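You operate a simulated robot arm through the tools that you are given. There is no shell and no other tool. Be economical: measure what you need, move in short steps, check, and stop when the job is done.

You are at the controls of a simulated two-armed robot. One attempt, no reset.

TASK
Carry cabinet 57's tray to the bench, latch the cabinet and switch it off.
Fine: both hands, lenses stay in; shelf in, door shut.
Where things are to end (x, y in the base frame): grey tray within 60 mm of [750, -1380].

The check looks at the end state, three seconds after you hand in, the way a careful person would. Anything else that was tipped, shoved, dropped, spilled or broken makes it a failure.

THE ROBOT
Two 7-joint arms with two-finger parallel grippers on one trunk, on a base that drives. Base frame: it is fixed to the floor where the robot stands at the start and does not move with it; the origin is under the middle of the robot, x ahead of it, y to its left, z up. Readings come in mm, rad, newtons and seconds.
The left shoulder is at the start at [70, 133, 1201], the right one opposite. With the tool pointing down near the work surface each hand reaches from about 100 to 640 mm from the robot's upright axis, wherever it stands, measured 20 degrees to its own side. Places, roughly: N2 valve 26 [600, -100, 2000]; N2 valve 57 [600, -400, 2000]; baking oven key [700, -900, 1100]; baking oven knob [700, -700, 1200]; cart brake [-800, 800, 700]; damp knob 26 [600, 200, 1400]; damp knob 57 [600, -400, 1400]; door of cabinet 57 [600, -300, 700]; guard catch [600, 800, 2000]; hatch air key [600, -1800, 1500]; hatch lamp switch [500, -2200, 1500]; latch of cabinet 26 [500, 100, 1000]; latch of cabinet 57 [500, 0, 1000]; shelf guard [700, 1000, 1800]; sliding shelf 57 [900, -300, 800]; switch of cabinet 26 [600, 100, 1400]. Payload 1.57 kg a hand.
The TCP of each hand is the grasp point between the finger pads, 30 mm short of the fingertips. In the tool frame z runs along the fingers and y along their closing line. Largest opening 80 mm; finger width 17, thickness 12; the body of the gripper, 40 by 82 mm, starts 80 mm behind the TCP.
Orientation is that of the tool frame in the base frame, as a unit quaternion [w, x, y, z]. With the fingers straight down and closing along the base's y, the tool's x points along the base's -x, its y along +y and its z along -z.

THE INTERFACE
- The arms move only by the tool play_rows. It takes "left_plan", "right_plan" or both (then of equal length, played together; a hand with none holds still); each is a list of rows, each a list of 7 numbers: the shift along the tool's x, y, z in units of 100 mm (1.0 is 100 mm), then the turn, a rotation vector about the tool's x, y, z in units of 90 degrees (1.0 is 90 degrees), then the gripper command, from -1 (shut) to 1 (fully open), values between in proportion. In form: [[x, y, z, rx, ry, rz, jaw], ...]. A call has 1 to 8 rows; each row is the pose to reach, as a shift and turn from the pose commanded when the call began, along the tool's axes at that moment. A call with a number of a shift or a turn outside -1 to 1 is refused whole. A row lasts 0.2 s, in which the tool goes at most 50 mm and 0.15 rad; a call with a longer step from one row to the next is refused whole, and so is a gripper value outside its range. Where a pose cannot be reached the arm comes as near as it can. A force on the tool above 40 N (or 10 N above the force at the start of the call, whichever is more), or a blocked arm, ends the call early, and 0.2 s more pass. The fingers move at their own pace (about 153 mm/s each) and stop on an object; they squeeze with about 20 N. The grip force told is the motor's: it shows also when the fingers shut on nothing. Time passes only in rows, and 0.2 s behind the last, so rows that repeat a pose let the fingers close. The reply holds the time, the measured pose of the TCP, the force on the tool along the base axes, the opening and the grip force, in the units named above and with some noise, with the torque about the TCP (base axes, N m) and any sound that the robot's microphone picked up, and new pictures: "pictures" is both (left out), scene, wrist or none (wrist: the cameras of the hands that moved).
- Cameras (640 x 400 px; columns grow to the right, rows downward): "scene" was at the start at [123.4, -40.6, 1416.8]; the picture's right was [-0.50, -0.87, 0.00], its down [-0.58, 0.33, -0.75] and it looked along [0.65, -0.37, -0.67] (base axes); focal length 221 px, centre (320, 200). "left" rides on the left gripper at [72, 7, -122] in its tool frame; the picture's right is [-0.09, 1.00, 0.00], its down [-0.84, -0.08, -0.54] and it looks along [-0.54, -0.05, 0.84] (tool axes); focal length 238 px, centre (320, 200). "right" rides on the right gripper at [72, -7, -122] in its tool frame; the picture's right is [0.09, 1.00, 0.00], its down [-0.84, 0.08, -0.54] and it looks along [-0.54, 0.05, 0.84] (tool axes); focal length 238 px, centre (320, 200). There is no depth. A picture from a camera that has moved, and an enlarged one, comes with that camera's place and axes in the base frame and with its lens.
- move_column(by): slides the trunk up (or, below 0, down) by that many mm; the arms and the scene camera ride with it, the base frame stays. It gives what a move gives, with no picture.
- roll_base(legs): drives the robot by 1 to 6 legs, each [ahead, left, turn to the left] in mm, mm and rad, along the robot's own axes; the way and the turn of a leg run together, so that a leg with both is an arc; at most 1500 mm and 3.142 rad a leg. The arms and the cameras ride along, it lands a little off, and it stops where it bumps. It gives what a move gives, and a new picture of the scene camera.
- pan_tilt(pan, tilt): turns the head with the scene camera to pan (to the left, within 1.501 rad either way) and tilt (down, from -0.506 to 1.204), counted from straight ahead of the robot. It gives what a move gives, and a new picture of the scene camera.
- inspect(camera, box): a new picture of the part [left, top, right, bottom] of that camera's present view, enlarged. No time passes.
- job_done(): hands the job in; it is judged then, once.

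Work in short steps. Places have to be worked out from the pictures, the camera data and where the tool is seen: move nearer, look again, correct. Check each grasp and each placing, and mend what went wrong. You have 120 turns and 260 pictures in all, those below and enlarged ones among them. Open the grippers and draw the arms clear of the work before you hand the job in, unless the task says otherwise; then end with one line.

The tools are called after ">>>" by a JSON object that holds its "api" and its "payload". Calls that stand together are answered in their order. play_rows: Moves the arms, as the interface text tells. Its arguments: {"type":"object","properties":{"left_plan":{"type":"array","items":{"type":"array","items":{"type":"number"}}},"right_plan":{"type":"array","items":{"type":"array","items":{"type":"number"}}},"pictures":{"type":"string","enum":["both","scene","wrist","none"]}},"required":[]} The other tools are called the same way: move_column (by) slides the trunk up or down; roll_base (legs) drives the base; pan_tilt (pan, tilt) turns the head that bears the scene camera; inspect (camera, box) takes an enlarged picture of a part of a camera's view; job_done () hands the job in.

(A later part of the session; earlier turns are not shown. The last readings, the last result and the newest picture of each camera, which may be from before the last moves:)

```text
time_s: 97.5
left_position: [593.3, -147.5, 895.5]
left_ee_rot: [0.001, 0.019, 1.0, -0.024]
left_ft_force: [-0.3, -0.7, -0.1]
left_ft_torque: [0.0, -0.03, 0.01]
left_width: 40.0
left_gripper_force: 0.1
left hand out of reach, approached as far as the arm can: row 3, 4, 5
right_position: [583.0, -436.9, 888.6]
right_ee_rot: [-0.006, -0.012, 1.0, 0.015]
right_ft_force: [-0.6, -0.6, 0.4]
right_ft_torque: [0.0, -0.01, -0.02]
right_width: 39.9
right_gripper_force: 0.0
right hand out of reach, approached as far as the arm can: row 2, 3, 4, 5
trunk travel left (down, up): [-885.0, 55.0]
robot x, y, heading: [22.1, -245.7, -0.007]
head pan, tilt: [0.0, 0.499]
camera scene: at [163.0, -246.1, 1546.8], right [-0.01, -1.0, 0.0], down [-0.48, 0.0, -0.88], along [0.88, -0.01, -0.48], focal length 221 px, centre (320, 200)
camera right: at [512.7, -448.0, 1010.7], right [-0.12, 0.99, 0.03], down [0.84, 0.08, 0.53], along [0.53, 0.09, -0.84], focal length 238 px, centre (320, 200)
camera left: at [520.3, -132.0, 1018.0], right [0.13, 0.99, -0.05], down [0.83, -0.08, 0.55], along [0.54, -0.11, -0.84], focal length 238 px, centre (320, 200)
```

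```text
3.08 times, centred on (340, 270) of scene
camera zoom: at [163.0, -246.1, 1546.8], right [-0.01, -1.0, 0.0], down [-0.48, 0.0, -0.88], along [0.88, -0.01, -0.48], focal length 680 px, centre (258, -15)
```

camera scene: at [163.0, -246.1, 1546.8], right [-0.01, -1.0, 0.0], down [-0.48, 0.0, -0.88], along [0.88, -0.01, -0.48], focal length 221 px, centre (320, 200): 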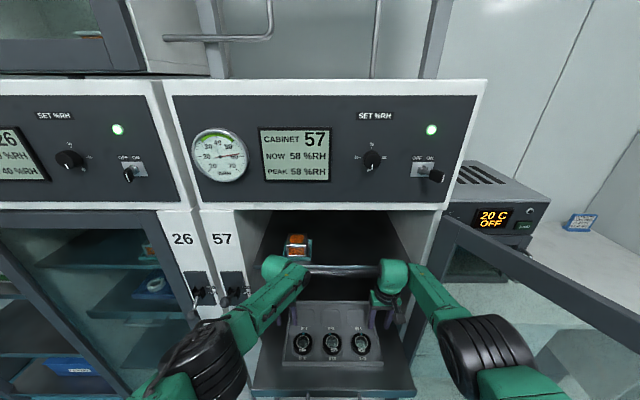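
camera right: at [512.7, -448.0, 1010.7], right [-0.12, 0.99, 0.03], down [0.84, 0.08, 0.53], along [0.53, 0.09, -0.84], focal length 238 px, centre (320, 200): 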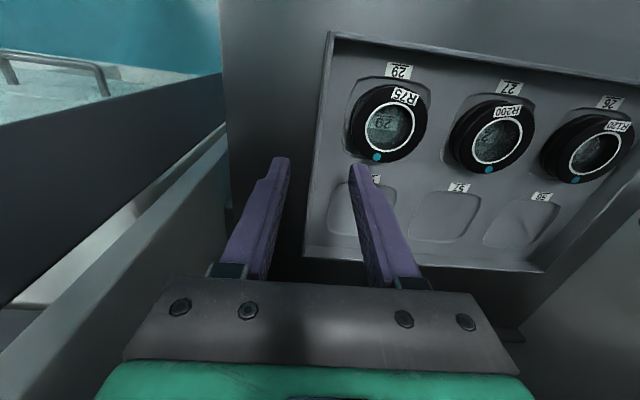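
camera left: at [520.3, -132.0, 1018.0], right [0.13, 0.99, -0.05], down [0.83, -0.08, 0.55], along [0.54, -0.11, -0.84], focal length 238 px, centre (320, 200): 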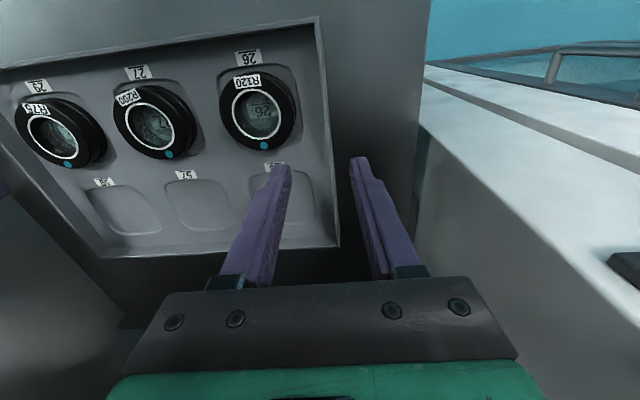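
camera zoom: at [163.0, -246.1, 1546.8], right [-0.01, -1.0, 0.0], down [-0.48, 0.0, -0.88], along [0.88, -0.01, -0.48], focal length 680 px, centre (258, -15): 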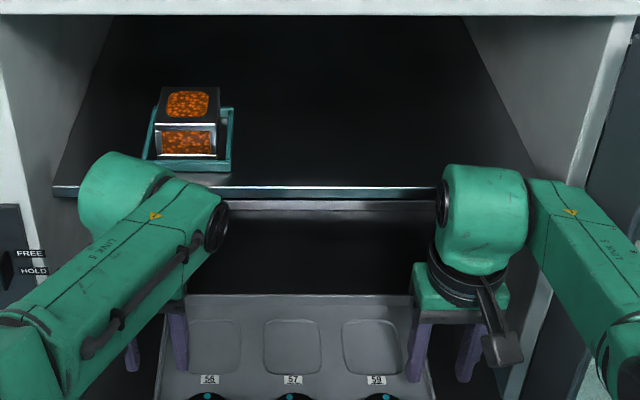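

The box is undisturbed; the open left finger likely touched the frame edge. Jaws are narrower now. I inch forward 12 mm.

>>> {"api": "roll_base", "payload": {"legs": [[12, 0, 0]]}}

>>> {"api": "play_rows", "payload": {"left_plan": [[0, 0.03, 0.1, 0, 0, 0, 0], [0, 0.03, 0.2, 0, 0, 0, 0], [0, 0.03, 0.3, 0, 0, 0, 0], [0, 0.03, 0.3, 0, 0, 0, 0]], "right_plan": [[0, 0.03, 0.1, 0, 0, 0, 0], [0, 0.03, 0.2, 0, 0, 0, 0], [0, 0.03, 0.23, 0, 0, 0, 0], [0, 0.03, 0.23, 0, 0, 0, 0]], "pictures": "wrist"}}

```text
time_s: 98.2
left_position: [603.0, -145.1, 895.3]
left_ee_rot: [0.001, 0.019, 1.0, -0.024]
left_ft_force: [0.4, 0.2, 0.6]
left_ft_torque: [0.02, -0.04, 0.01]
left_width: 40.1
left_gripper_force: 0.1
right_position: [593.8, -434.2, 889.3]
right_ee_rot: [-0.007, -0.013, 1.0, 0.014]
right_ft_force: [-0.3, -0.5, 0.0]
right_ft_torque: [0.01, -0.04, -0.01]
right_width: 39.9
right_gripper_force: 0.0
trunk travel left (down, up): [-885.0, 55.0]
robot x, y, heading: [32.4, -244.4, -0.006]
head pan, tilt: [0.0, 0.499]
camera scene: at [173.9, -244.0, 1546.9], right [-0.01, -1.0, 0.0], down [-0.48, 0.0, -0.88], along [0.88, -0.01, -0.48], focal length 221 px, centre (320, 200)
```

scene: 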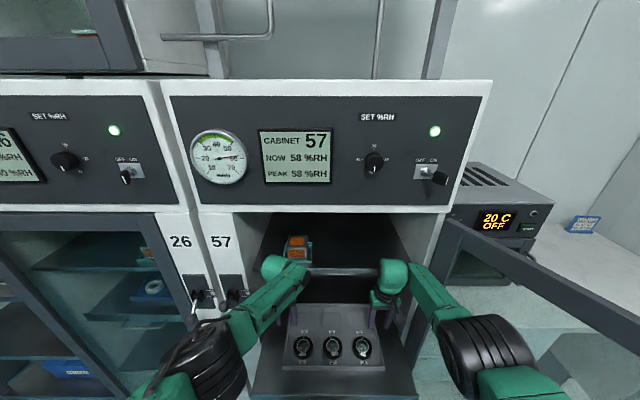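

```text
time_s: 99.2
left_position: [596.2, -144.3, 877.0]
left_ee_rot: [0.0, 0.019, 1.0, -0.023]
left_ft_force: [0.7, -1.3, -0.2]
left_ft_torque: [-0.01, 0.01, 0.02]
left_width: 40.0
left_gripper_force: 0.0
left hand out of reach, approached as far as the arm can: row 1, 2, 3, 4
right_position: [586.2, -431.4, 870.5]
right_ee_rot: [-0.005, -0.012, 1.0, 0.016]
right_ft_force: [0.3, 0.3, -0.6]
right_ft_torque: [0.0, 0.01, 0.03]
right_width: 39.7
right_gripper_force: 0.0
right hand out of reach, approached as far as the arm can: row 1, 2, 3, 4
trunk travel left (down, up): [-885.0, 55.0]
robot x, y, heading: [32.8, -245.3, -0.006]
head pan, tilt: [0.0, 0.499]
camera right: at [516.1, -444.1, 992.2], right [-0.12, 0.99, 0.03], down [0.84, 0.08, 0.54], along [0.53, 0.09, -0.84], focal length 238 px, centre (320, 200)
camera left: at [523.9, -128.6, 999.1], right [0.13, 0.99, -0.05], down [0.83, -0.08, 0.55], along [0.54, -0.11, -0.84], focal length 238 px, centre (320, 200)
```

right: 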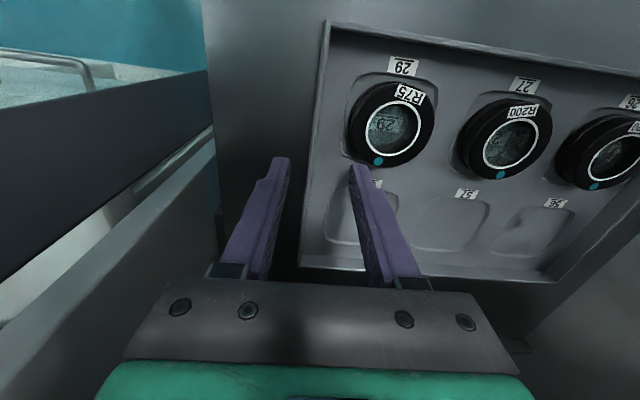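
left: 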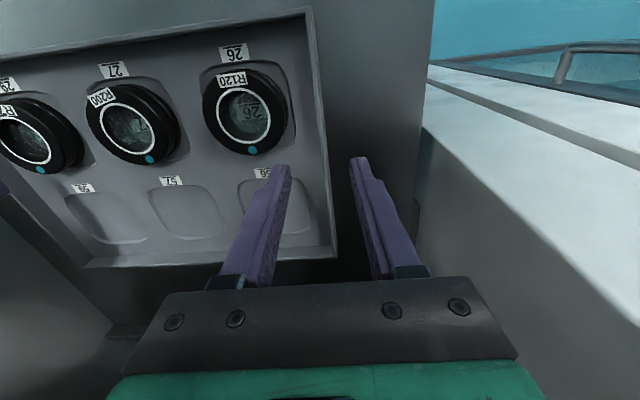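

The arms are near their downward reach, so I roll 14 mm forward and lower the trunk by 28 mm instead.

>>> {"api": "roll_base", "payload": {"legs": [[14, 0, 0]]}}

>>> {"api": "move_column", "payload": {"by": -28}}

>>> {"api": "inspect", "payload": {"camera": "left", "box": [160, 60, 480, 300]}}

>>> {"api": "inspect", "payload": {"camera": "right", "box": [160, 60, 480, 300]}}

```text
time_s: 100.0
left_position: [607.4, -143.3, 878.2]
left_ee_rot: [0.002, 0.018, 1.0, -0.024]
left_ft_force: [-0.7, -0.1, 0.2]
left_ft_torque: [-0.04, -0.06, -0.04]
left_width: 39.9
left_gripper_force: 0.1
right_position: [597.1, -432.6, 872.1]
right_ee_rot: [-0.004, -0.012, 1.0, 0.015]
right_ft_force: [-0.3, 0.0, 0.0]
right_ft_torque: [0.02, -0.05, 0.0]
right_width: 40.2
right_gripper_force: 0.0
trunk travel left (down, up): [-885.0, 55.0]
robot x, y, heading: [51.2, -246.8, -0.009]
head pan, tilt: [0.0, 0.499]
camera scene: at [184.1, -245.9, 1547.4], right [-0.01, -1.0, 0.0], down [-0.48, 0.0, -0.88], along [0.88, -0.01, -0.48], focal length 221 px, centre (320, 200)
```

scene: 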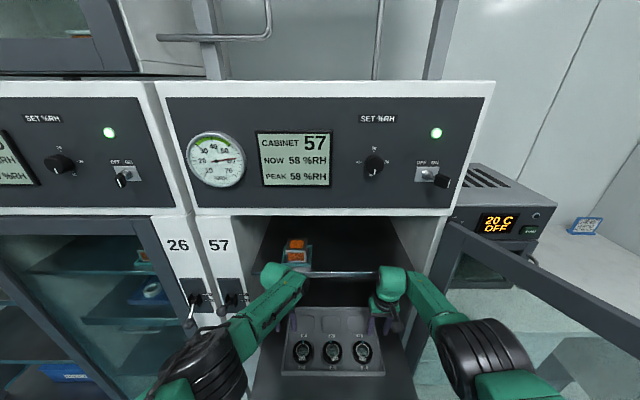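

```text
time_s: 100.7
left_position: [617.0, -143.8, 863.5]
left_ee_rot: [0.016, 0.021, 0.999, -0.02]
left_ft_force: [0.0, -1.3, -1.0]
left_ft_torque: [-0.04, -0.02, 0.01]
left_width: 40.1
left_gripper_force: 0.0
right_position: [597.5, -432.4, 847.0]
right_ee_rot: [-0.003, -0.013, 1.0, 0.015]
right_ft_force: [-0.3, -0.2, 0.9]
right_ft_torque: [0.0, 0.03, -0.01]
right_width: 40.4
right_gripper_force: 0.1
trunk travel left (down, up): [-857.0, 83.0]
robot x, y, heading: [49.0, -249.1, -0.01]
head pan, tilt: [0.0, 0.499]
```

```text
1.67 times, centred on (320, 180) of left
camera zoom: at [541.8, -128.2, 984.2], right [0.13, 0.99, -0.04], down [0.82, -0.09, 0.57], along [0.56, -0.11, -0.82], focal length 397 px, centre (320, 233)
```

zoom: 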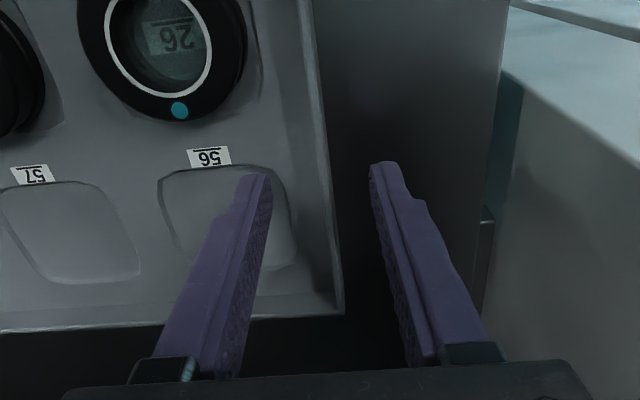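

```text
1.67 times, centred on (320, 180) of right
camera zoom: at [526.6, -444.4, 967.7], right [-0.12, 0.99, 0.03], down [0.84, 0.08, 0.54], along [0.53, 0.09, -0.84], focal length 397 px, centre (320, 233)
```

zoom: 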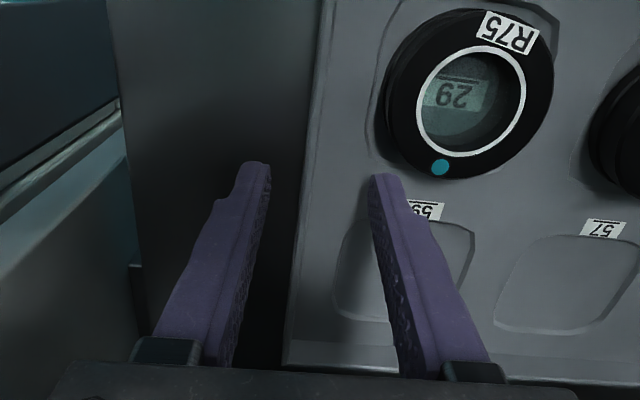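

The left hand did not follow fully when the trunk dropped; its forearm may be touching something. I look.

>>> {"api": "pan_tilt", "payload": {"pan": 0.15, "tilt": 0.75}}

>>> {"api": "inspect", "payload": {"camera": "scene", "box": [200, 150, 460, 330]}}

```text
time_s: 101.5
left_position: [617.1, -143.1, 863.7]
left_ee_rot: [0.016, 0.021, 0.999, -0.019]
left_ft_force: [0.0, 0.7, -1.0]
left_ft_torque: [-0.04, 0.01, -0.06]
left_width: 40.1
left_gripper_force: 0.1
right_position: [596.7, -433.0, 845.2]
right_ee_rot: [-0.004, -0.013, 1.0, 0.015]
right_ft_force: [-0.7, 0.1, -0.2]
right_ft_torque: [0.05, -0.02, 0.01]
right_width: 40.1
right_gripper_force: 0.1
trunk travel left (down, up): [-857.0, 83.0]
robot x, y, heading: [45.4, -247.9, -0.009]
head pan, tilt: [0.15, 0.75]
camera scene: at [173.2, -233.5, 1497.8], right [0.14, -0.99, 0.0], down [-0.67, -0.1, -0.73], along [0.73, 0.1, -0.68], focal length 221 px, centre (320, 200)
```

scene: 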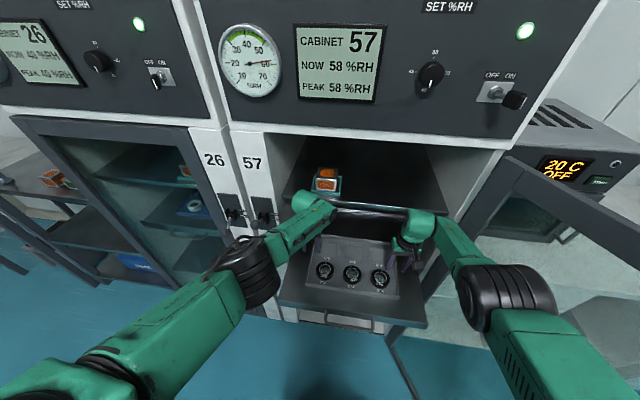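

```text
2.22 times, centred on (330, 240) of scene
camera zoom: at [173.2, -233.5, 1497.8], right [0.14, -0.99, 0.0], down [-0.67, -0.1, -0.73], along [0.73, 0.1, -0.68], focal length 491 px, centre (298, 111)
```

zoom: 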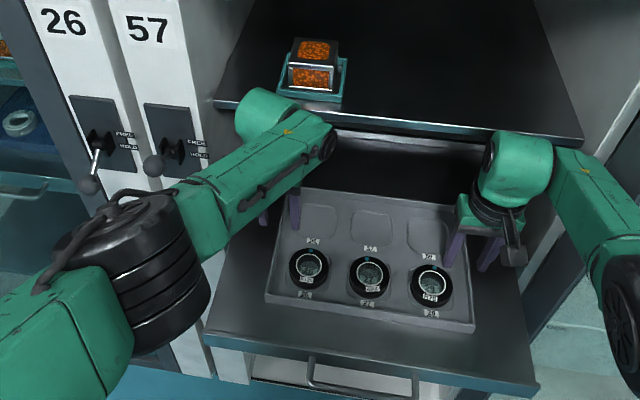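

The left forearm is close to the frame corner and latch. Safer: raise, back off 80 mm, grip the tray walls near their front end and slide the tray forward on the shelf before lifting.

>>> {"api": "move_column", "payload": {"by": 28}}

>>> {"api": "roll_base", "payload": {"legs": [[-80, 0, 0]]}}

>>> {"api": "inspect", "payload": {"camera": "left", "box": [0, 0, 640, 400]}}

>>> {"api": "inspect", "payload": {"camera": "right", "box": [0, 0, 640, 400]}}

```text
time_s: 102.2
left_position: [607.4, -143.6, 876.0]
left_ee_rot: [-0.001, 0.019, 1.0, -0.023]
left_ft_force: [-0.2, -0.1, 0.2]
left_ft_torque: [0.03, 0.0, 0.0]
left_width: 39.9
left_gripper_force: 0.0
right_position: [598.5, -432.6, 870.1]
right_ee_rot: [-0.006, -0.013, 1.0, 0.015]
right_ft_force: [0.3, -0.4, -0.2]
right_ft_torque: [0.0, 0.0, 0.0]
right_width: 40.0
right_gripper_force: 0.0
trunk travel left (down, up): [-885.0, 55.0]
robot x, y, heading: [45.6, -248.4, -0.008]
head pan, tilt: [0.15, 0.75]
```

```text
time_s: 103.3
left_position: [534.9, -145.2, 873.7]
left_ee_rot: [-0.002, 0.02, 1.0, -0.023]
left_ft_force: [0.8, -0.3, -0.2]
left_ft_torque: [-0.01, 0.02, 0.0]
left_width: 40.2
left_gripper_force: 0.0
right_position: [522.5, -434.2, 868.0]
right_ee_rot: [-0.008, -0.012, 1.0, 0.015]
right_ft_force: [0.4, 0.1, -0.5]
right_ft_torque: [0.01, 0.05, 0.0]
right_width: 40.1
right_gripper_force: 0.1
trunk travel left (down, up): [-885.0, 55.0]
robot x, y, heading: [-34.9, -248.3, -0.012]
head pan, tilt: [0.15, 0.75]
camera scene: at [106.0, -233.2, 1524.3], right [0.14, -0.99, 0.0], down [-0.68, -0.09, -0.73], along [0.72, 0.1, -0.69], focal length 221 px, centre (320, 200)
```

scene: 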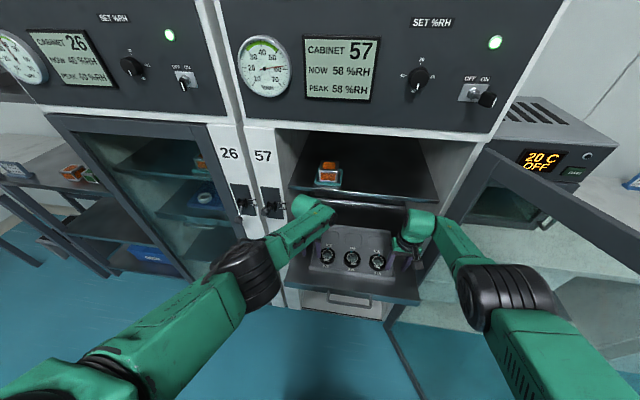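

```text
1.00 times, centred on (320, 200) of left (not enlarged: the box is as wide or as high as the picture)
camera zoom: at [462.4, -129.0, 997.1], right [0.13, 0.99, -0.05], down [0.84, -0.08, 0.54], along [0.53, -0.11, -0.84], focal length 238 px, centre (320, 200)
```

zoom: 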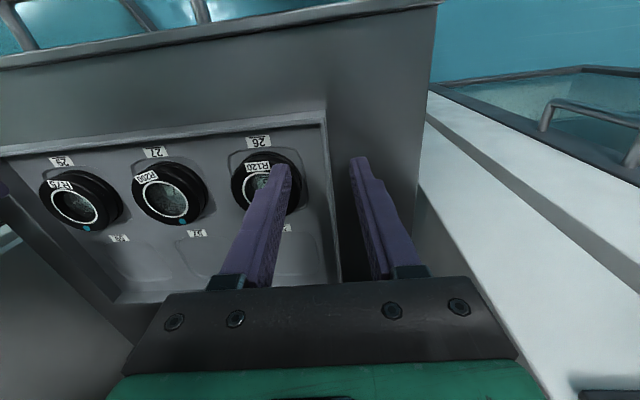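

```text
1.00 times, centred on (320, 200) of right (not enlarged: the box is as wide or as high as the picture)
camera zoom: at [453.7, -444.7, 990.1], right [-0.12, 0.99, 0.03], down [0.84, 0.08, 0.53], along [0.53, 0.09, -0.85], focal length 238 px, centre (320, 200)
```

zoom: 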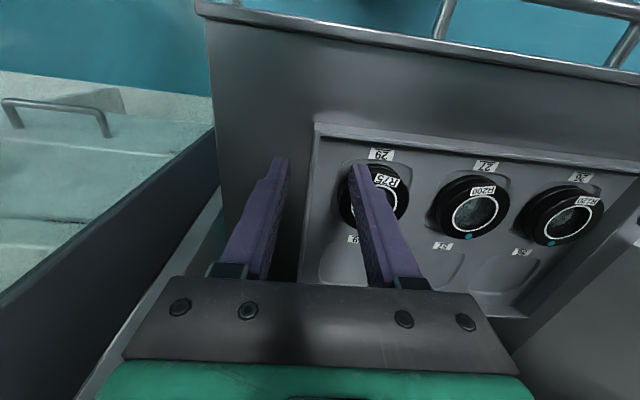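

Positions agree (front-left corner at [501,−141]). I shift the left back 15 mm to x about 520 and lower the trunk 38 mm so fingers straddle the walls in front of the lenses.

>>> {"api": "play_rows", "payload": {"left_plan": [[0.08, 0, 0, 0, 0, 0, 0], [0.15, 0.01, 0, 0, 0, 0, 0], [0.15, 0.01, 0, 0, 0, 0, 0]], "right_plan": [[0.0, 0, 0, 0, 0, 0, 0], [0.03, 0, 0, 0, 0, 0, 0], [0.03, 0, 0, 0, 0, 0, 0]], "pictures": "none"}}

>>> {"api": "move_column", "payload": {"by": -38}}

>>> {"api": "inspect", "payload": {"camera": "left", "box": [160, 60, 480, 300]}}

>>> {"api": "inspect", "payload": {"camera": "right", "box": [160, 60, 480, 300]}}

```text
time_s: 104.1
left_position: [515.1, -143.6, 877.2]
left_ee_rot: [0.001, 0.019, 1.0, -0.024]
left_ft_force: [0.0, -0.2, 0.7]
left_ft_torque: [0.01, 0.0, -0.02]
left_width: 39.8
left_gripper_force: 0.0
right_position: [518.9, -432.5, 870.9]
right_ee_rot: [-0.004, -0.012, 1.0, 0.015]
right_ft_force: [-0.7, -0.1, 1.1]
right_ft_torque: [0.01, -0.03, 0.01]
right_width: 39.9
right_gripper_force: 0.1
trunk travel left (down, up): [-885.0, 55.0]
robot x, y, heading: [-27.2, -247.8, -0.013]
head pan, tilt: [0.15, 0.75]
```

```text
time_s: 104.7
left_position: [521.4, -143.9, 853.0]
left_ee_rot: [0.011, 0.02, 0.999, -0.025]
left_ft_force: [-2.6, 2.0, 13.3]
left_ft_torque: [-0.24, 0.19, -0.02]
left_width: 38.6
left_gripper_force: 0.0
right_position: [519.2, -432.1, 839.6]
right_ee_rot: [-0.004, -0.013, 1.0, 0.016]
right_ft_force: [2.2, -0.6, 0.5]
right_ft_torque: [0.01, -0.13, -0.09]
right_width: 39.7
right_gripper_force: 0.1
trunk travel left (down, up): [-853.0, 87.0]
robot x, y, heading: [-37.8, -244.3, -0.012]
head pan, tilt: [0.15, 0.75]
stopped: the force on the tool passed its limit at 52 N (the readings are from after the stop); the commanded pose is now the measured one
```

```text
1.67 times, centred on (320, 180) of left
camera zoom: at [446.1, -127.9, 974.0], right [0.13, 0.99, -0.05], down [0.82, -0.08, 0.56], along [0.56, -0.11, -0.82], focal length 397 px, centre (320, 233)
```

zoom: 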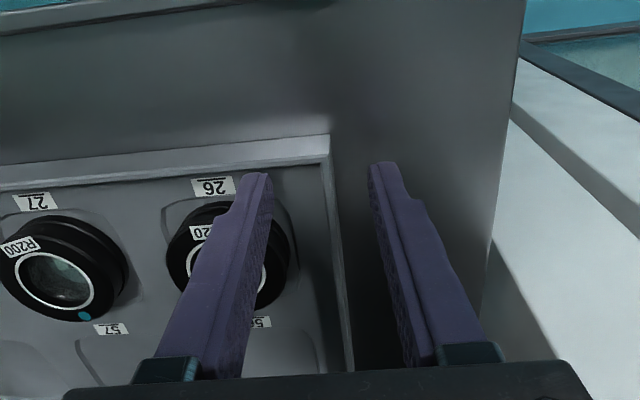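

```text
1.67 times, centred on (320, 180) of right
camera zoom: at [448.2, -444.4, 961.2], right [-0.12, 0.99, 0.03], down [0.84, 0.08, 0.54], along [0.53, 0.09, -0.84], focal length 397 px, centre (320, 233)
```

zoom: 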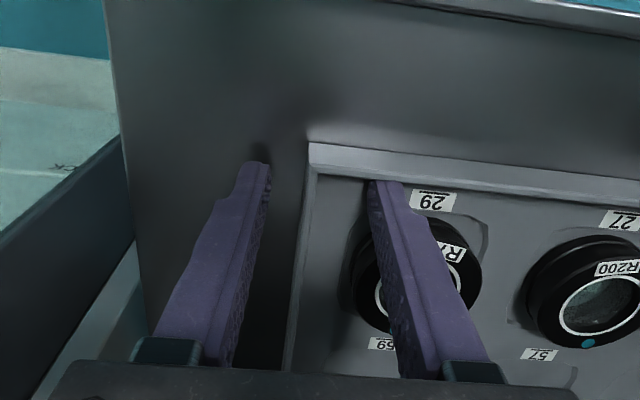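

Forces suggest the left inner finger's corner met the edge of lens R120. I raise again, set fingers slightly further forward, centred on the walls and with a narrower 26 mm opening.

>>> {"api": "move_column", "payload": {"by": 25}}

>>> {"api": "play_rows", "payload": {"left_plan": [[0.04, 0.01, 0, 0, 0, 0, -0.35], [0.07, 0.02, 0.0, 0, 0.0, 0, -0.35], [0.08, 0.02, 0.05, 0, 0, 0, -0.35]], "right_plan": [[0.03, -0.02, 0, 0, 0, 0, -0.35], [0.05, -0.04, 0, 0, 0, 0, -0.35], [0.05, -0.04, 0, 0, 0, 0, -0.35]], "pictures": "wrist"}}

>>> {"api": "inspect", "payload": {"camera": "left", "box": [160, 100, 400, 240]}}

>>> {"api": "inspect", "payload": {"camera": "right", "box": [240, 100, 480, 240]}}

```text
time_s: 105.5
left_position: [522.8, -142.4, 875.6]
left_ee_rot: [0.009, 0.02, 0.999, -0.024]
left_ft_force: [0.1, 0.7, 0.2]
left_ft_torque: [-0.01, -0.03, -0.03]
left_width: 39.9
left_gripper_force: 0.0
right_position: [519.7, -433.3, 864.1]
right_ee_rot: [-0.006, -0.013, 1.0, 0.016]
right_ft_force: [0.2, 0.6, 0.9]
right_ft_torque: [-0.02, -0.01, 0.01]
right_width: 39.9
right_gripper_force: 0.1
trunk travel left (down, up): [-878.0, 62.0]
robot x, y, heading: [-32.9, -247.5, -0.012]
head pan, tilt: [0.15, 0.75]
```

```text
time_s: 106.2
left_position: [515.2, -141.5, 871.4]
left_ee_rot: [0.01, 0.019, 0.999, -0.024]
left_ft_force: [-0.3, -0.2, -0.1]
left_ft_torque: [-0.02, 0.01, 0.04]
left_width: 25.9
left_gripper_force: 0.1
right_position: [520.6, -432.8, 862.6]
right_ee_rot: [-0.006, -0.012, 1.0, 0.016]
right_ft_force: [0.4, -0.8, -0.4]
right_ft_torque: [0.0, 0.03, 0.0]
right_width: 26.0
right_gripper_force: 0.1
right hand out of reach, approached as far as the arm can: row 1, 2, 3
trunk travel left (down, up): [-878.0, 62.0]
robot x, y, heading: [-33.0, -244.6, -0.009]
head pan, tilt: [0.15, 0.75]
camera right: at [450.7, -444.5, 984.7], right [-0.12, 0.99, 0.03], down [0.84, 0.08, 0.54], along [0.53, 0.09, -0.84], focal length 238 px, centre (320, 200)
camera left: at [440.3, -125.6, 992.4], right [0.13, 0.99, -0.05], down [0.82, -0.08, 0.56], along [0.55, -0.11, -0.83], focal length 238 px, centre (320, 200)
```

right: 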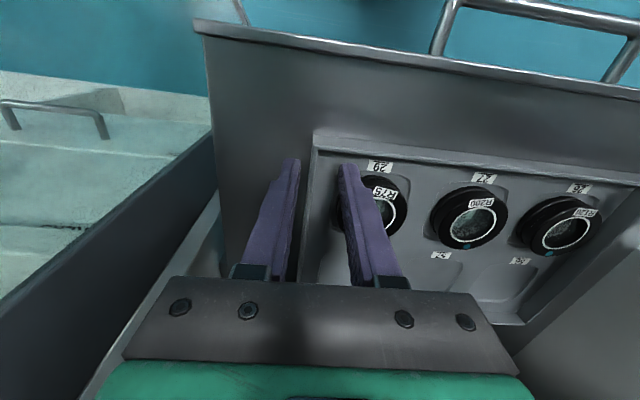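
left: 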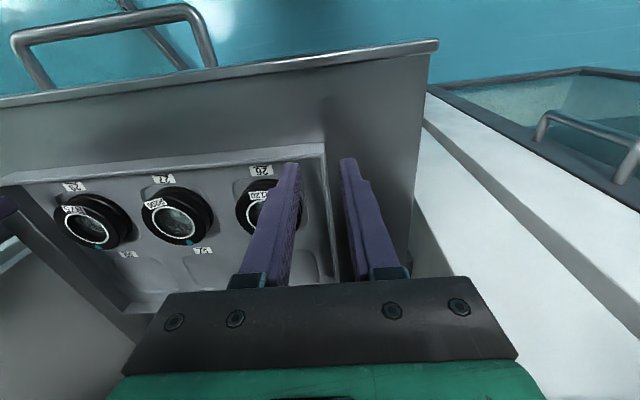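

```text
2.67 times, centred on (280, 170) of left
camera zoom: at [440.3, -125.6, 992.4], right [0.13, 0.99, -0.05], down [0.82, -0.08, 0.56], along [0.55, -0.11, -0.83], focal length 636 px, centre (427, 280)
```

zoom: 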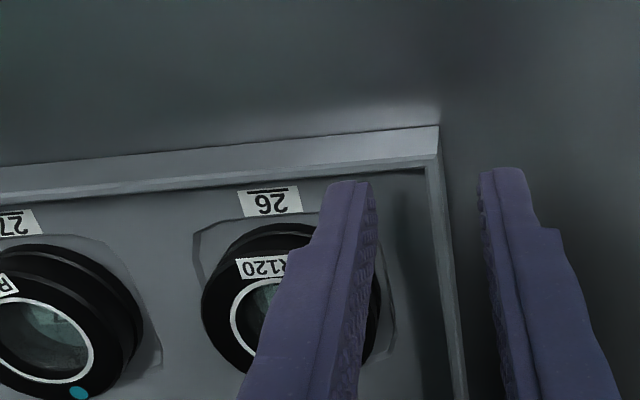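

```text
2.67 times, centred on (360, 170) of right
camera zoom: at [450.7, -444.5, 984.7], right [-0.12, 0.99, 0.03], down [0.84, 0.08, 0.54], along [0.53, 0.09, -0.84], focal length 636 px, centre (213, 280)
```

zoom: 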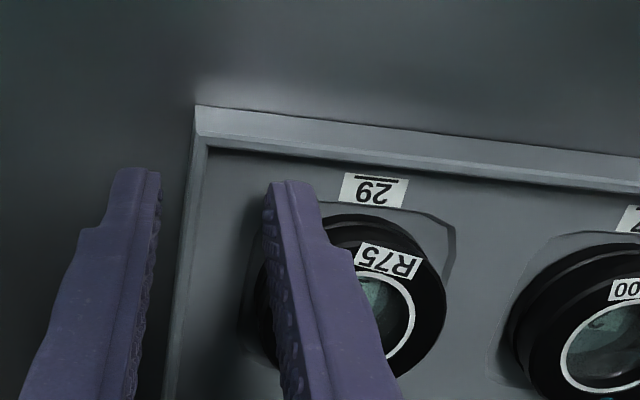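

Now clear: the front face is visible, so the tray bottom/shelf is at z about 812 and the rim at 842. The tips should be at about 828. I lower the left by 14 mm and the right by 6 mm, then close on the walls.

>>> {"api": "play_rows", "payload": {"left_plan": [[0, 0, 0.07, 0, 0, 0, -0.35], [0, 0, 0.14, 0, 0, 0, -0.35], [0, 0, 0.14, 0, 0, 0, -0.35], [0, 0, 0.14, 0, 0, 0, -1], [0, 0, 0.14, 0, 0, 0, -1]], "right_plan": [[0, 0, 0.03, 0, 0, 0, -0.35], [0, 0, 0.06, 0, 0, 0, -0.35], [0, 0, 0.06, 0, 0, 0, -0.35], [0, 0, 0.06, 0, 0, 0, -1], [0, 0, 0.06, 0, 0, 0, -1]], "pictures": "wrist"}}

```text
time_s: 107.5
left_position: [515.0, -141.7, 857.2]
left_ee_rot: [0.009, 0.021, 0.999, -0.024]
left_ft_force: [-1.1, 0.4, -0.7]
left_ft_torque: [-0.02, 0.01, 0.0]
left_width: 0.1
left_gripper_force: 20.3
right_position: [518.1, -431.1, 857.0]
right_ee_rot: [-0.005, -0.012, 1.0, 0.016]
right_ft_force: [0.3, 0.1, -0.1]
right_ft_torque: [-0.01, 0.01, 0.0]
right_width: 0.1
right_gripper_force: 20.1
trunk travel left (down, up): [-878.0, 62.0]
robot x, y, heading: [-34.6, -246.5, -0.007]
head pan, tilt: [0.15, 0.75]
camera right: at [447.7, -443.2, 978.8], right [-0.12, 0.99, 0.03], down [0.84, 0.08, 0.54], along [0.53, 0.09, -0.84], focal length 238 px, centre (320, 200)
camera left: at [440.4, -126.0, 977.8], right [0.13, 0.99, -0.05], down [0.82, -0.08, 0.56], along [0.55, -0.11, -0.83], focal length 238 px, centre (320, 200)
```

right: 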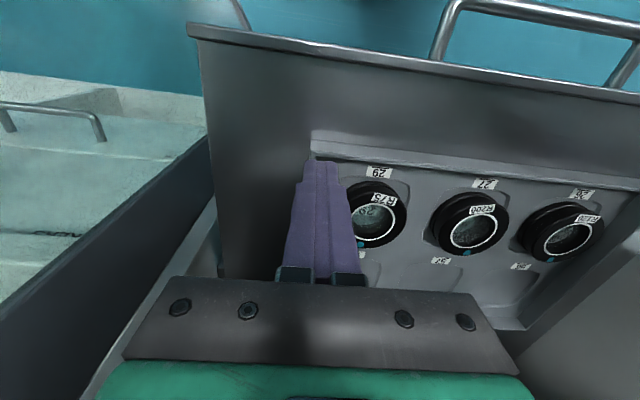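
left: 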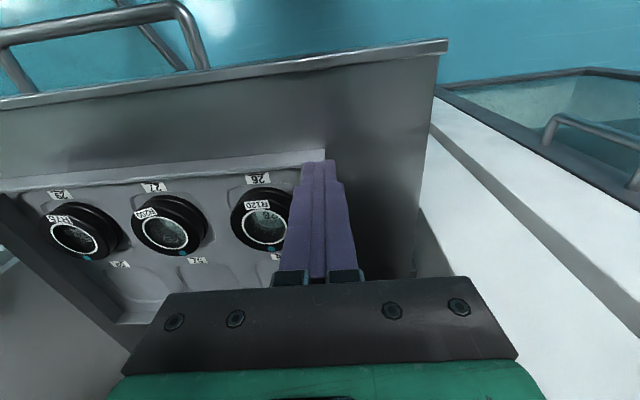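

The fingers closed above the rim, so the rim is indeed about 817. I reopen to 26 mm and go down 25 mm.

>>> {"api": "play_rows", "payload": {"left_plan": [[0, 0, 0, 0, 0, 0, -0.35], [0, 0, 0, 0, 0, 0, -0.35], [0, 0, 0.08, 0, 0, 0, -0.35], [0, 0, 0.16, 0, 0, 0, -0.35], [0, 0, 0.25, 0, 0, 0, -0.35], [0, 0, 0.25, 0, 0, 0, -0.35]], "right_plan": [[0, -0.02, 0, 0, 0, 0, -0.35], [0, -0.02, 0, 0, 0, 0, -0.35], [0, -0.02, 0.08, 0, 0, 0, -0.35], [0, -0.02, 0.16, 0, 0, 0, -0.35], [0, -0.02, 0.25, 0, 0, 0, -0.35], [0, -0.02, 0.25, 0, 0, 0, -0.35]], "pictures": "wrist"}}

```text
time_s: 108.4
left_position: [517.1, -142.3, 853.0]
left_ee_rot: [0.021, 0.021, 0.999, -0.025]
left_ft_force: [-1.0, 3.6, 21.5]
left_ft_torque: [-0.25, 0.1, 0.04]
left_width: 24.2
left_gripper_force: 0.1
right_position: [514.6, -431.3, 855.1]
right_ee_rot: [0.004, -0.012, 1.0, 0.017]
right_ft_force: [1.1, -2.3, 16.2]
right_ft_torque: [0.19, 0.05, 0.0]
right_width: 24.7
right_gripper_force: 0.0
right hand out of reach, approached as far as the arm can: row 3, 4
trunk travel left (down, up): [-878.0, 62.0]
robot x, y, heading: [-34.0, -242.8, -0.008]
head pan, tilt: [0.15, 0.75]
stopped in row 4 (left hand): the force on the tool passed its limit at 42 N (the readings are from after the stop); the commanded pose is now the measured one
camera right: at [441.4, -444.0, 973.8], right [-0.12, 0.99, 0.03], down [0.83, 0.08, 0.55], along [0.55, 0.09, -0.83], focal length 238 px, centre (320, 200)
camera left: at [440.2, -126.3, 972.7], right [0.14, 0.99, -0.04], down [0.81, -0.08, 0.58], along [0.57, -0.11, -0.81], focal length 238 px, centre (320, 200)
```

right: 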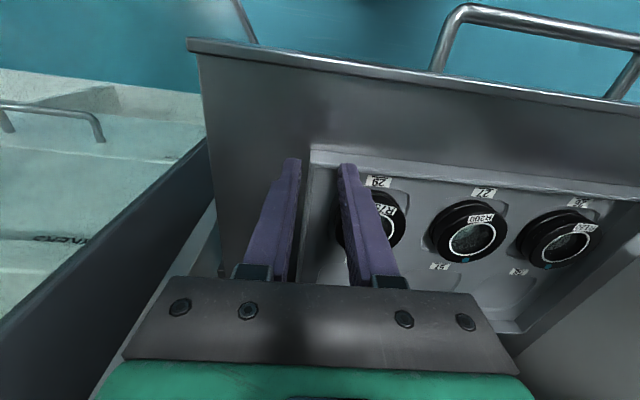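
left: 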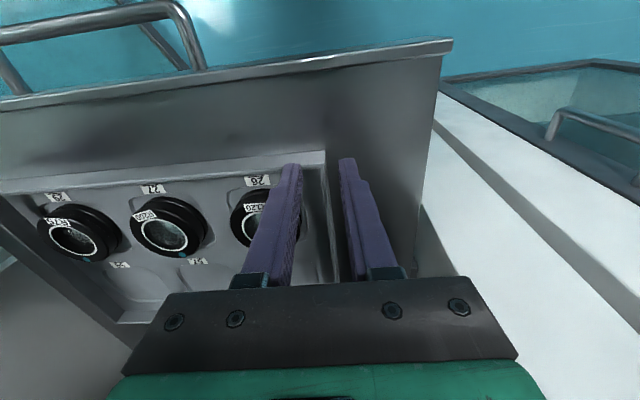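

Torques show the inner fingers resting on the tray's floor (z about 823): the tray has a shallow rim, but its empty back recesses are deep. Plan: first slide the tray about 60 mm forward by squeezing its ends lightly from outside with closed fingers, then pinch the end walls using the back recesses. I rise and step outward.

>>> {"api": "play_rows", "payload": {"left_plan": [[0, 0, -0.15, 0, 0.01, 0, -0.35], [0, 0, -0.3, 0, 0.02, 0, -0.35], [0, 0.1, -0.3, 0, 0.027, 0, -1], [0, 0.2, -0.3, 0, 0.027, 0, -1], [0, 0.22, -0.2, 0, 0.027, 0, -1], [0, 0.22, -0.05, 0, 0.027, 0, -1], [0, 0.22, 0.08, 0, 0.027, 0, -1]], "right_plan": [[0, 0, -0.15, 0, 0, 0, -0.35], [0, 0, -0.3, 0, 0, 0, -0.35], [0, -0.1, -0.3, 0, 0, 0, -1], [0, -0.25, -0.3, 0, 0, 0, -1], [0, -0.27, -0.2, 0, 0, 0, -1], [0, -0.27, -0.05, 0, 0, 0, -1], [0, -0.27, 0.09, 0, 0, 0, -1]], "pictures": "wrist"}}

```text
time_s: 110.0
left_position: [518.6, -120.2, 851.4]
left_ee_rot: [-0.006, 0.022, 0.999, -0.024]
left_ft_force: [0.7, -0.3, -0.7]
left_ft_torque: [-0.01, 0.02, 0.07]
left_width: 0.0
left_gripper_force: 20.2
left hand out of reach, approached as far as the arm can: row 7
right_position: [510.5, -455.9, 842.3]
right_ee_rot: [-0.001, -0.012, 1.0, 0.016]
right_ft_force: [-0.3, 0.3, 0.7]
right_ft_torque: [-0.01, -0.03, 0.01]
right_width: 0.0
right_gripper_force: 20.1
right hand out of reach, approached as far as the arm can: row 1, 2, 3, 4, 5, 7
trunk travel left (down, up): [-878.0, 62.0]
robot x, y, heading: [-33.2, -244.0, -0.011]
head pan, tilt: [0.15, 0.75]
camera right: at [438.6, -467.9, 963.9], right [-0.12, 0.99, 0.03], down [0.84, 0.08, 0.54], along [0.54, 0.09, -0.84], focal length 238 px, centre (320, 200)
camera left: at [448.7, -104.4, 974.6], right [0.13, 0.99, -0.05], down [0.84, -0.09, 0.54], along [0.53, -0.11, -0.84], focal length 238 px, centre (320, 200)
```

right: 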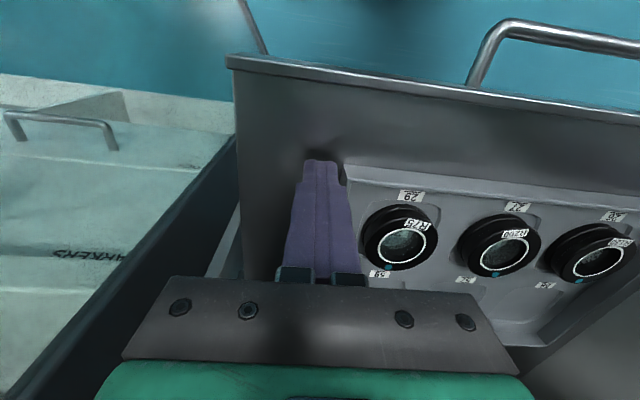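
left: 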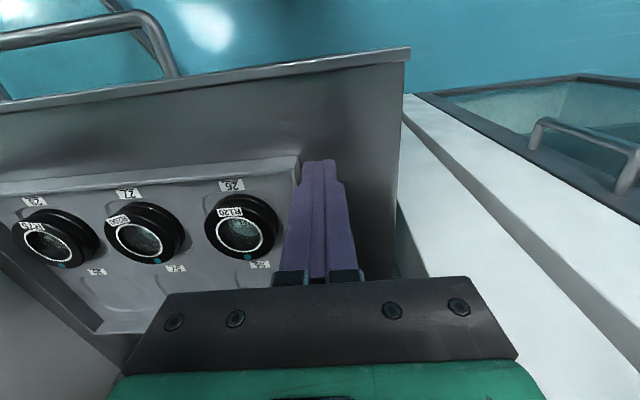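

Down-reach is limiting the left, so I raise the right 10 mm and drop the trunk 12 mm.

>>> {"api": "play_rows", "payload": {"right_plan": [[0, 0, -0.06, 0, 0, 0, -1], [0, 0, -0.12, 0, 0, 0, -1]], "pictures": "none"}}

>>> {"api": "move_column", "payload": {"by": -12}}

```text
time_s: 110.6
left_position: [519.2, -120.8, 851.3]
left_ee_rot: [-0.006, 0.022, 0.999, -0.025]
left_ft_force: [0.2, 0.6, -0.1]
left_ft_torque: [-0.01, -0.01, 0.0]
left_width: 0.1
left_gripper_force: 20.2
right_position: [512.3, -456.7, 852.1]
right_ee_rot: [-0.002, -0.013, 1.0, 0.016]
right_ft_force: [-0.5, -0.2, 0.5]
right_ft_torque: [0.04, -0.01, 0.0]
right_width: 0.0
right_gripper_force: 20.5
right hand out of reach, approached as far as the arm can: row 2
trunk travel left (down, up): [-878.0, 62.0]
robot x, y, heading: [-31.1, -241.1, -0.013]
head pan, tilt: [0.15, 0.75]
```

```text
time_s: 111.2
left_position: [519.1, -121.1, 838.4]
left_ee_rot: [-0.006, 0.02, 0.999, -0.025]
left_ft_force: [0.0, -0.7, -0.2]
left_ft_torque: [-0.01, 0.01, 0.02]
left_width: 0.0
left_gripper_force: 19.7
right_position: [513.9, -455.8, 839.2]
right_ee_rot: [-0.002, -0.012, 1.0, 0.017]
right_ft_force: [0.9, -0.2, 0.3]
right_ft_torque: [0.01, -0.03, 0.0]
right_width: 0.2
right_gripper_force: 20.4
trunk travel left (down, up): [-866.0, 74.0]
robot x, y, heading: [-31.0, -246.0, -0.015]
head pan, tilt: [0.15, 0.75]
```

Both tips at about z 809, outside the end walls. I move both inward slowly to contact.

>>> {"api": "play_rows", "payload": {"left_plan": [[0, -0.04, 0, 0, 0, 0, -1], [0, -0.08, 0, 0, 0, 0, -1], [0, -0.1, 0, 0, 0, 0, -1], [0, -0.12, 0, 0, 0, 0, -1]], "right_plan": [[0, 0.04, 0, 0, 0, 0, -1], [0, 0.08, 0, 0, 0, 0, -1], [0, 0.1, 0, 0, 0, 0, -1], [0, 0.12, 0, 0, 0, 0, -1]], "pictures": "wrist"}}

```text
time_s: 112.2
left_position: [518.6, -128.9, 841.6]
left_ee_rot: [-0.006, 0.019, 1.0, -0.021]
left_ft_force: [-1.8, 21.2, 3.4]
left_ft_torque: [0.59, 0.07, 0.03]
left_width: 0.1
left_gripper_force: 19.4
right_position: [512.6, -448.9, 840.2]
right_ee_rot: [-0.002, -0.011, 1.0, 0.013]
right_ft_force: [1.4, -21.4, 4.6]
right_ft_torque: [-0.51, -0.07, -0.14]
right_width: 0.0
right_gripper_force: 19.7
trunk travel left (down, up): [-866.0, 74.0]
robot x, y, heading: [-32.6, -242.2, -0.012]
head pan, tilt: [0.15, 0.75]
camera right: at [442.2, -459.3, 960.8], right [-0.11, 0.99, 0.03], down [0.84, 0.08, 0.54], along [0.53, 0.08, -0.84], focal length 238 px, centre (320, 200)
camera left: at [447.6, -113.9, 963.8], right [0.13, 0.99, -0.04], down [0.84, -0.09, 0.53], along [0.52, -0.11, -0.84], focal length 238 px, centre (320, 200)
```

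right: 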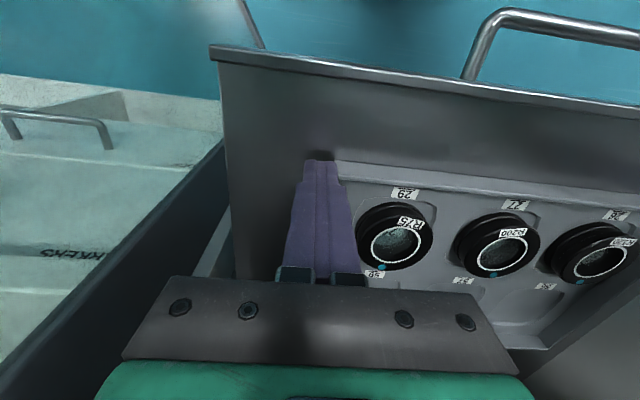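
left: 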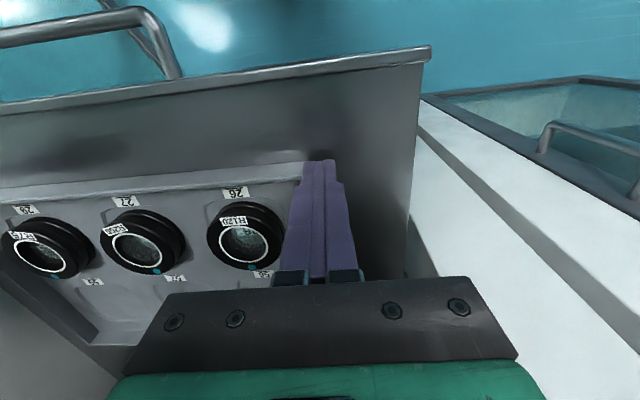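

Both press with about 21 N on the tray ends. I drag the tray 60 mm forward on the shelf, slowly.

>>> {"api": "play_rows", "payload": {"left_plan": [[0.06, -0.003, 0, 0, 0, 0, -1], [0.14, -0.006, 0, 0, 0, 0, -1], [0.22, -0.01, 0, 0, 0, 0, -1], [0.3, -0.013, 0, 0, 0, 0, -1], [0.38, -0.016, 0, 0, 0, 0, -1], [0.46, -0.02, 0, 0, 0, 0, -1], [0.54, -0.023, 0, 0, 0, 0, -1], [0.6, -0.026, 0, 0, 0, 0, -1]], "right_plan": [[0.06, 0.003, 0, 0, 0, 0, -1], [0.14, 0.005, 0, 0, 0, 0, -1], [0.22, 0.007, 0, 0, 0, 0, -1], [0.3, 0.009, 0, 0, 0, 0, -1], [0.38, 0.011, 0, 0, 0, 0, -1], [0.46, 0.013, 0, 0, 0, 0, -1], [0.54, 0.014, 0, 0, 0, 0, -1], [0.6, 0.015, 0, 0, 0, 0, -1]], "pictures": "wrist"}}

```text
time_s: 112.8
left_position: [508.6, -129.3, 837.1]
left_ee_rot: [-0.009, 0.021, 1.0, -0.022]
left_ft_force: [-0.6, 3.6, 3.3]
left_ft_torque: [0.05, -0.02, -0.01]
left_width: 0.1
left_gripper_force: 20.2
right_position: [512.5, -451.2, 836.8]
right_ee_rot: [-0.001, -0.01, 1.0, 0.013]
right_ft_force: [-0.8, -1.4, 1.6]
right_ft_torque: [-0.04, 0.0, 0.0]
right_width: 0.1
right_gripper_force: 19.7
right hand out of reach, approached as far as the arm can: row 1, 2
trunk travel left (down, up): [-866.0, 74.0]
robot x, y, heading: [-29.8, -246.6, -0.005]
head pan, tilt: [0.15, 0.75]
stopped in row 2 (right hand): the force on the tool passed its limit at 40 N (the readings are from after the stop); the commanded pose is now the measured one
camera right: at [441.5, -461.2, 957.4], right [-0.11, 0.99, 0.03], down [0.84, 0.08, 0.54], along [0.54, 0.08, -0.84], focal length 238 px, centre (320, 200)
camera left: at [437.8, -114.5, 962.0], right [0.13, 0.99, -0.04], down [0.84, -0.09, 0.53], along [0.52, -0.11, -0.85], focal length 238 px, centre (320, 200)
```

right: 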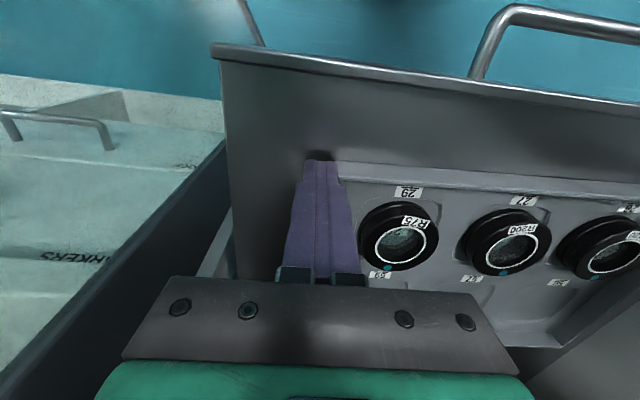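
left: 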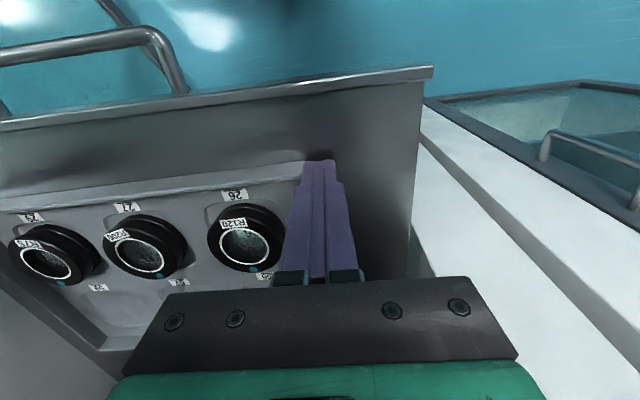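

The right arm can't fold back further, so I re-squeeze lightly and drag by rolling the base back 60 mm.

>>> {"api": "play_rows", "payload": {"left_plan": [[0, -0.02, 0, 0, 0, 0, -1], [0, -0.03, 0, 0, 0, 0, -1], [0, -0.03, 0, 0, 0, 0, -1]], "right_plan": [[0, 0.02, 0, 0, 0, 0, -1], [0, 0.04, 0, 0, 0, 0, -1], [0, 0.04, 0, 0, 0, 0, -1]], "pictures": "none"}}

>>> {"api": "roll_base", "payload": {"legs": [[-60, 0, 0]]}}

>>> {"api": "inspect", "payload": {"camera": "left", "box": [0, 0, 640, 400]}}

>>> {"api": "inspect", "payload": {"camera": "right", "box": [0, 0, 640, 400]}}

```text
time_s: 113.6
left_position: [508.6, -130.2, 837.1]
left_ee_rot: [-0.011, 0.02, 1.0, -0.02]
left_ft_force: [-0.6, 23.0, -0.5]
left_ft_torque: [0.66, -0.02, 0.11]
left_width: 0.1
left_gripper_force: 20.2
right_position: [515.1, -450.1, 835.6]
right_ee_rot: [-0.002, -0.008, 1.0, 0.01]
right_ft_force: [-1.1, -23.3, -2.3]
right_ft_torque: [-0.68, 0.01, -0.02]
right_width: 0.0
right_gripper_force: 19.6
trunk travel left (down, up): [-866.0, 74.0]
robot x, y, heading: [-29.7, -246.5, -0.015]
head pan, tilt: [0.15, 0.75]
```

```text
time_s: 114.5
left_position: [448.6, -129.9, 837.8]
left_ee_rot: [-0.009, 0.021, 1.0, -0.02]
left_ft_force: [0.7, 26.0, -1.3]
left_ft_torque: [0.77, -0.07, 0.15]
left_width: 0.0
left_gripper_force: 19.5
right_position: [454.5, -449.5, 835.7]
right_ee_rot: [-0.001, -0.007, 1.0, 0.009]
right_ft_force: [1.3, -25.6, -0.2]
right_ft_torque: [-0.71, -0.08, 0.0]
right_width: 0.3
right_gripper_force: 19.6
trunk travel left (down, up): [-866.0, 74.0]
robot x, y, heading: [-95.1, -242.4, -0.01]
head pan, tilt: [0.15, 0.75]
camera scene: at [41.5, -232.2, 1505.5], right [0.14, -0.99, 0.0], down [-0.68, -0.09, -0.73], along [0.72, 0.1, -0.68], focal length 221 px, centre (320, 200)
```

scene: 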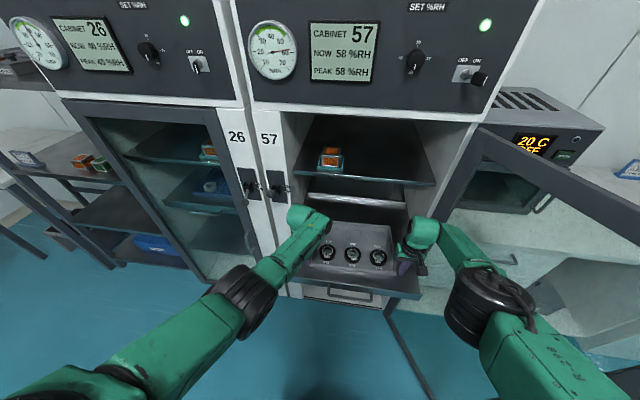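

```text
1.00 times, centred on (320, 200) of left (not enlarged: the box is as wide or as high as the picture)
camera zoom: at [378.9, -115.3, 961.5], right [0.13, 0.99, -0.04], down [0.84, -0.09, 0.53], along [0.52, -0.11, -0.85], focal length 238 px, centre (320, 200)
```

zoom: 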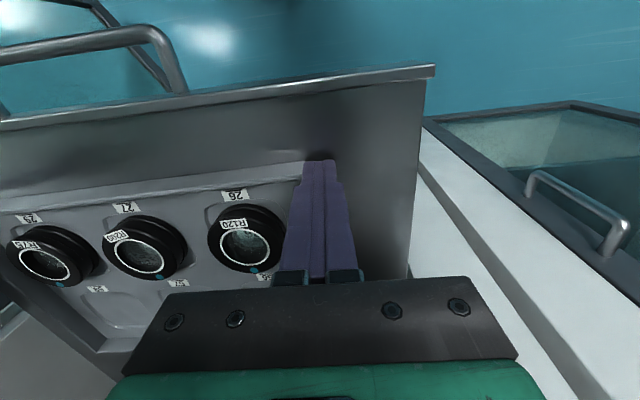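

```text
1.00 times, centred on (320, 200) of right (not enlarged: the box is as wide or as high as the picture)
camera zoom: at [382.5, -459.1, 957.1], right [-0.11, 0.99, 0.02], down [0.84, 0.08, 0.54], along [0.54, 0.07, -0.84], focal length 238 px, centre (320, 200)
```

zoom: 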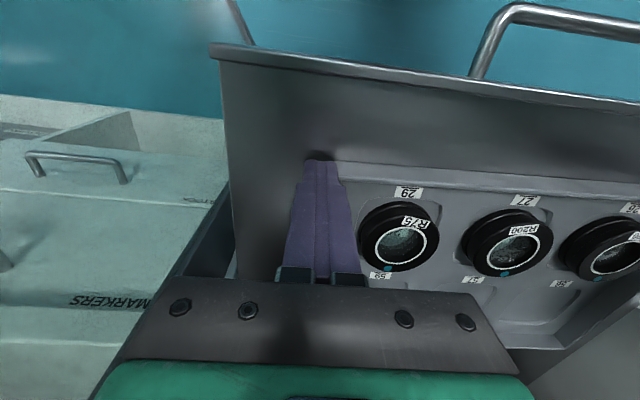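

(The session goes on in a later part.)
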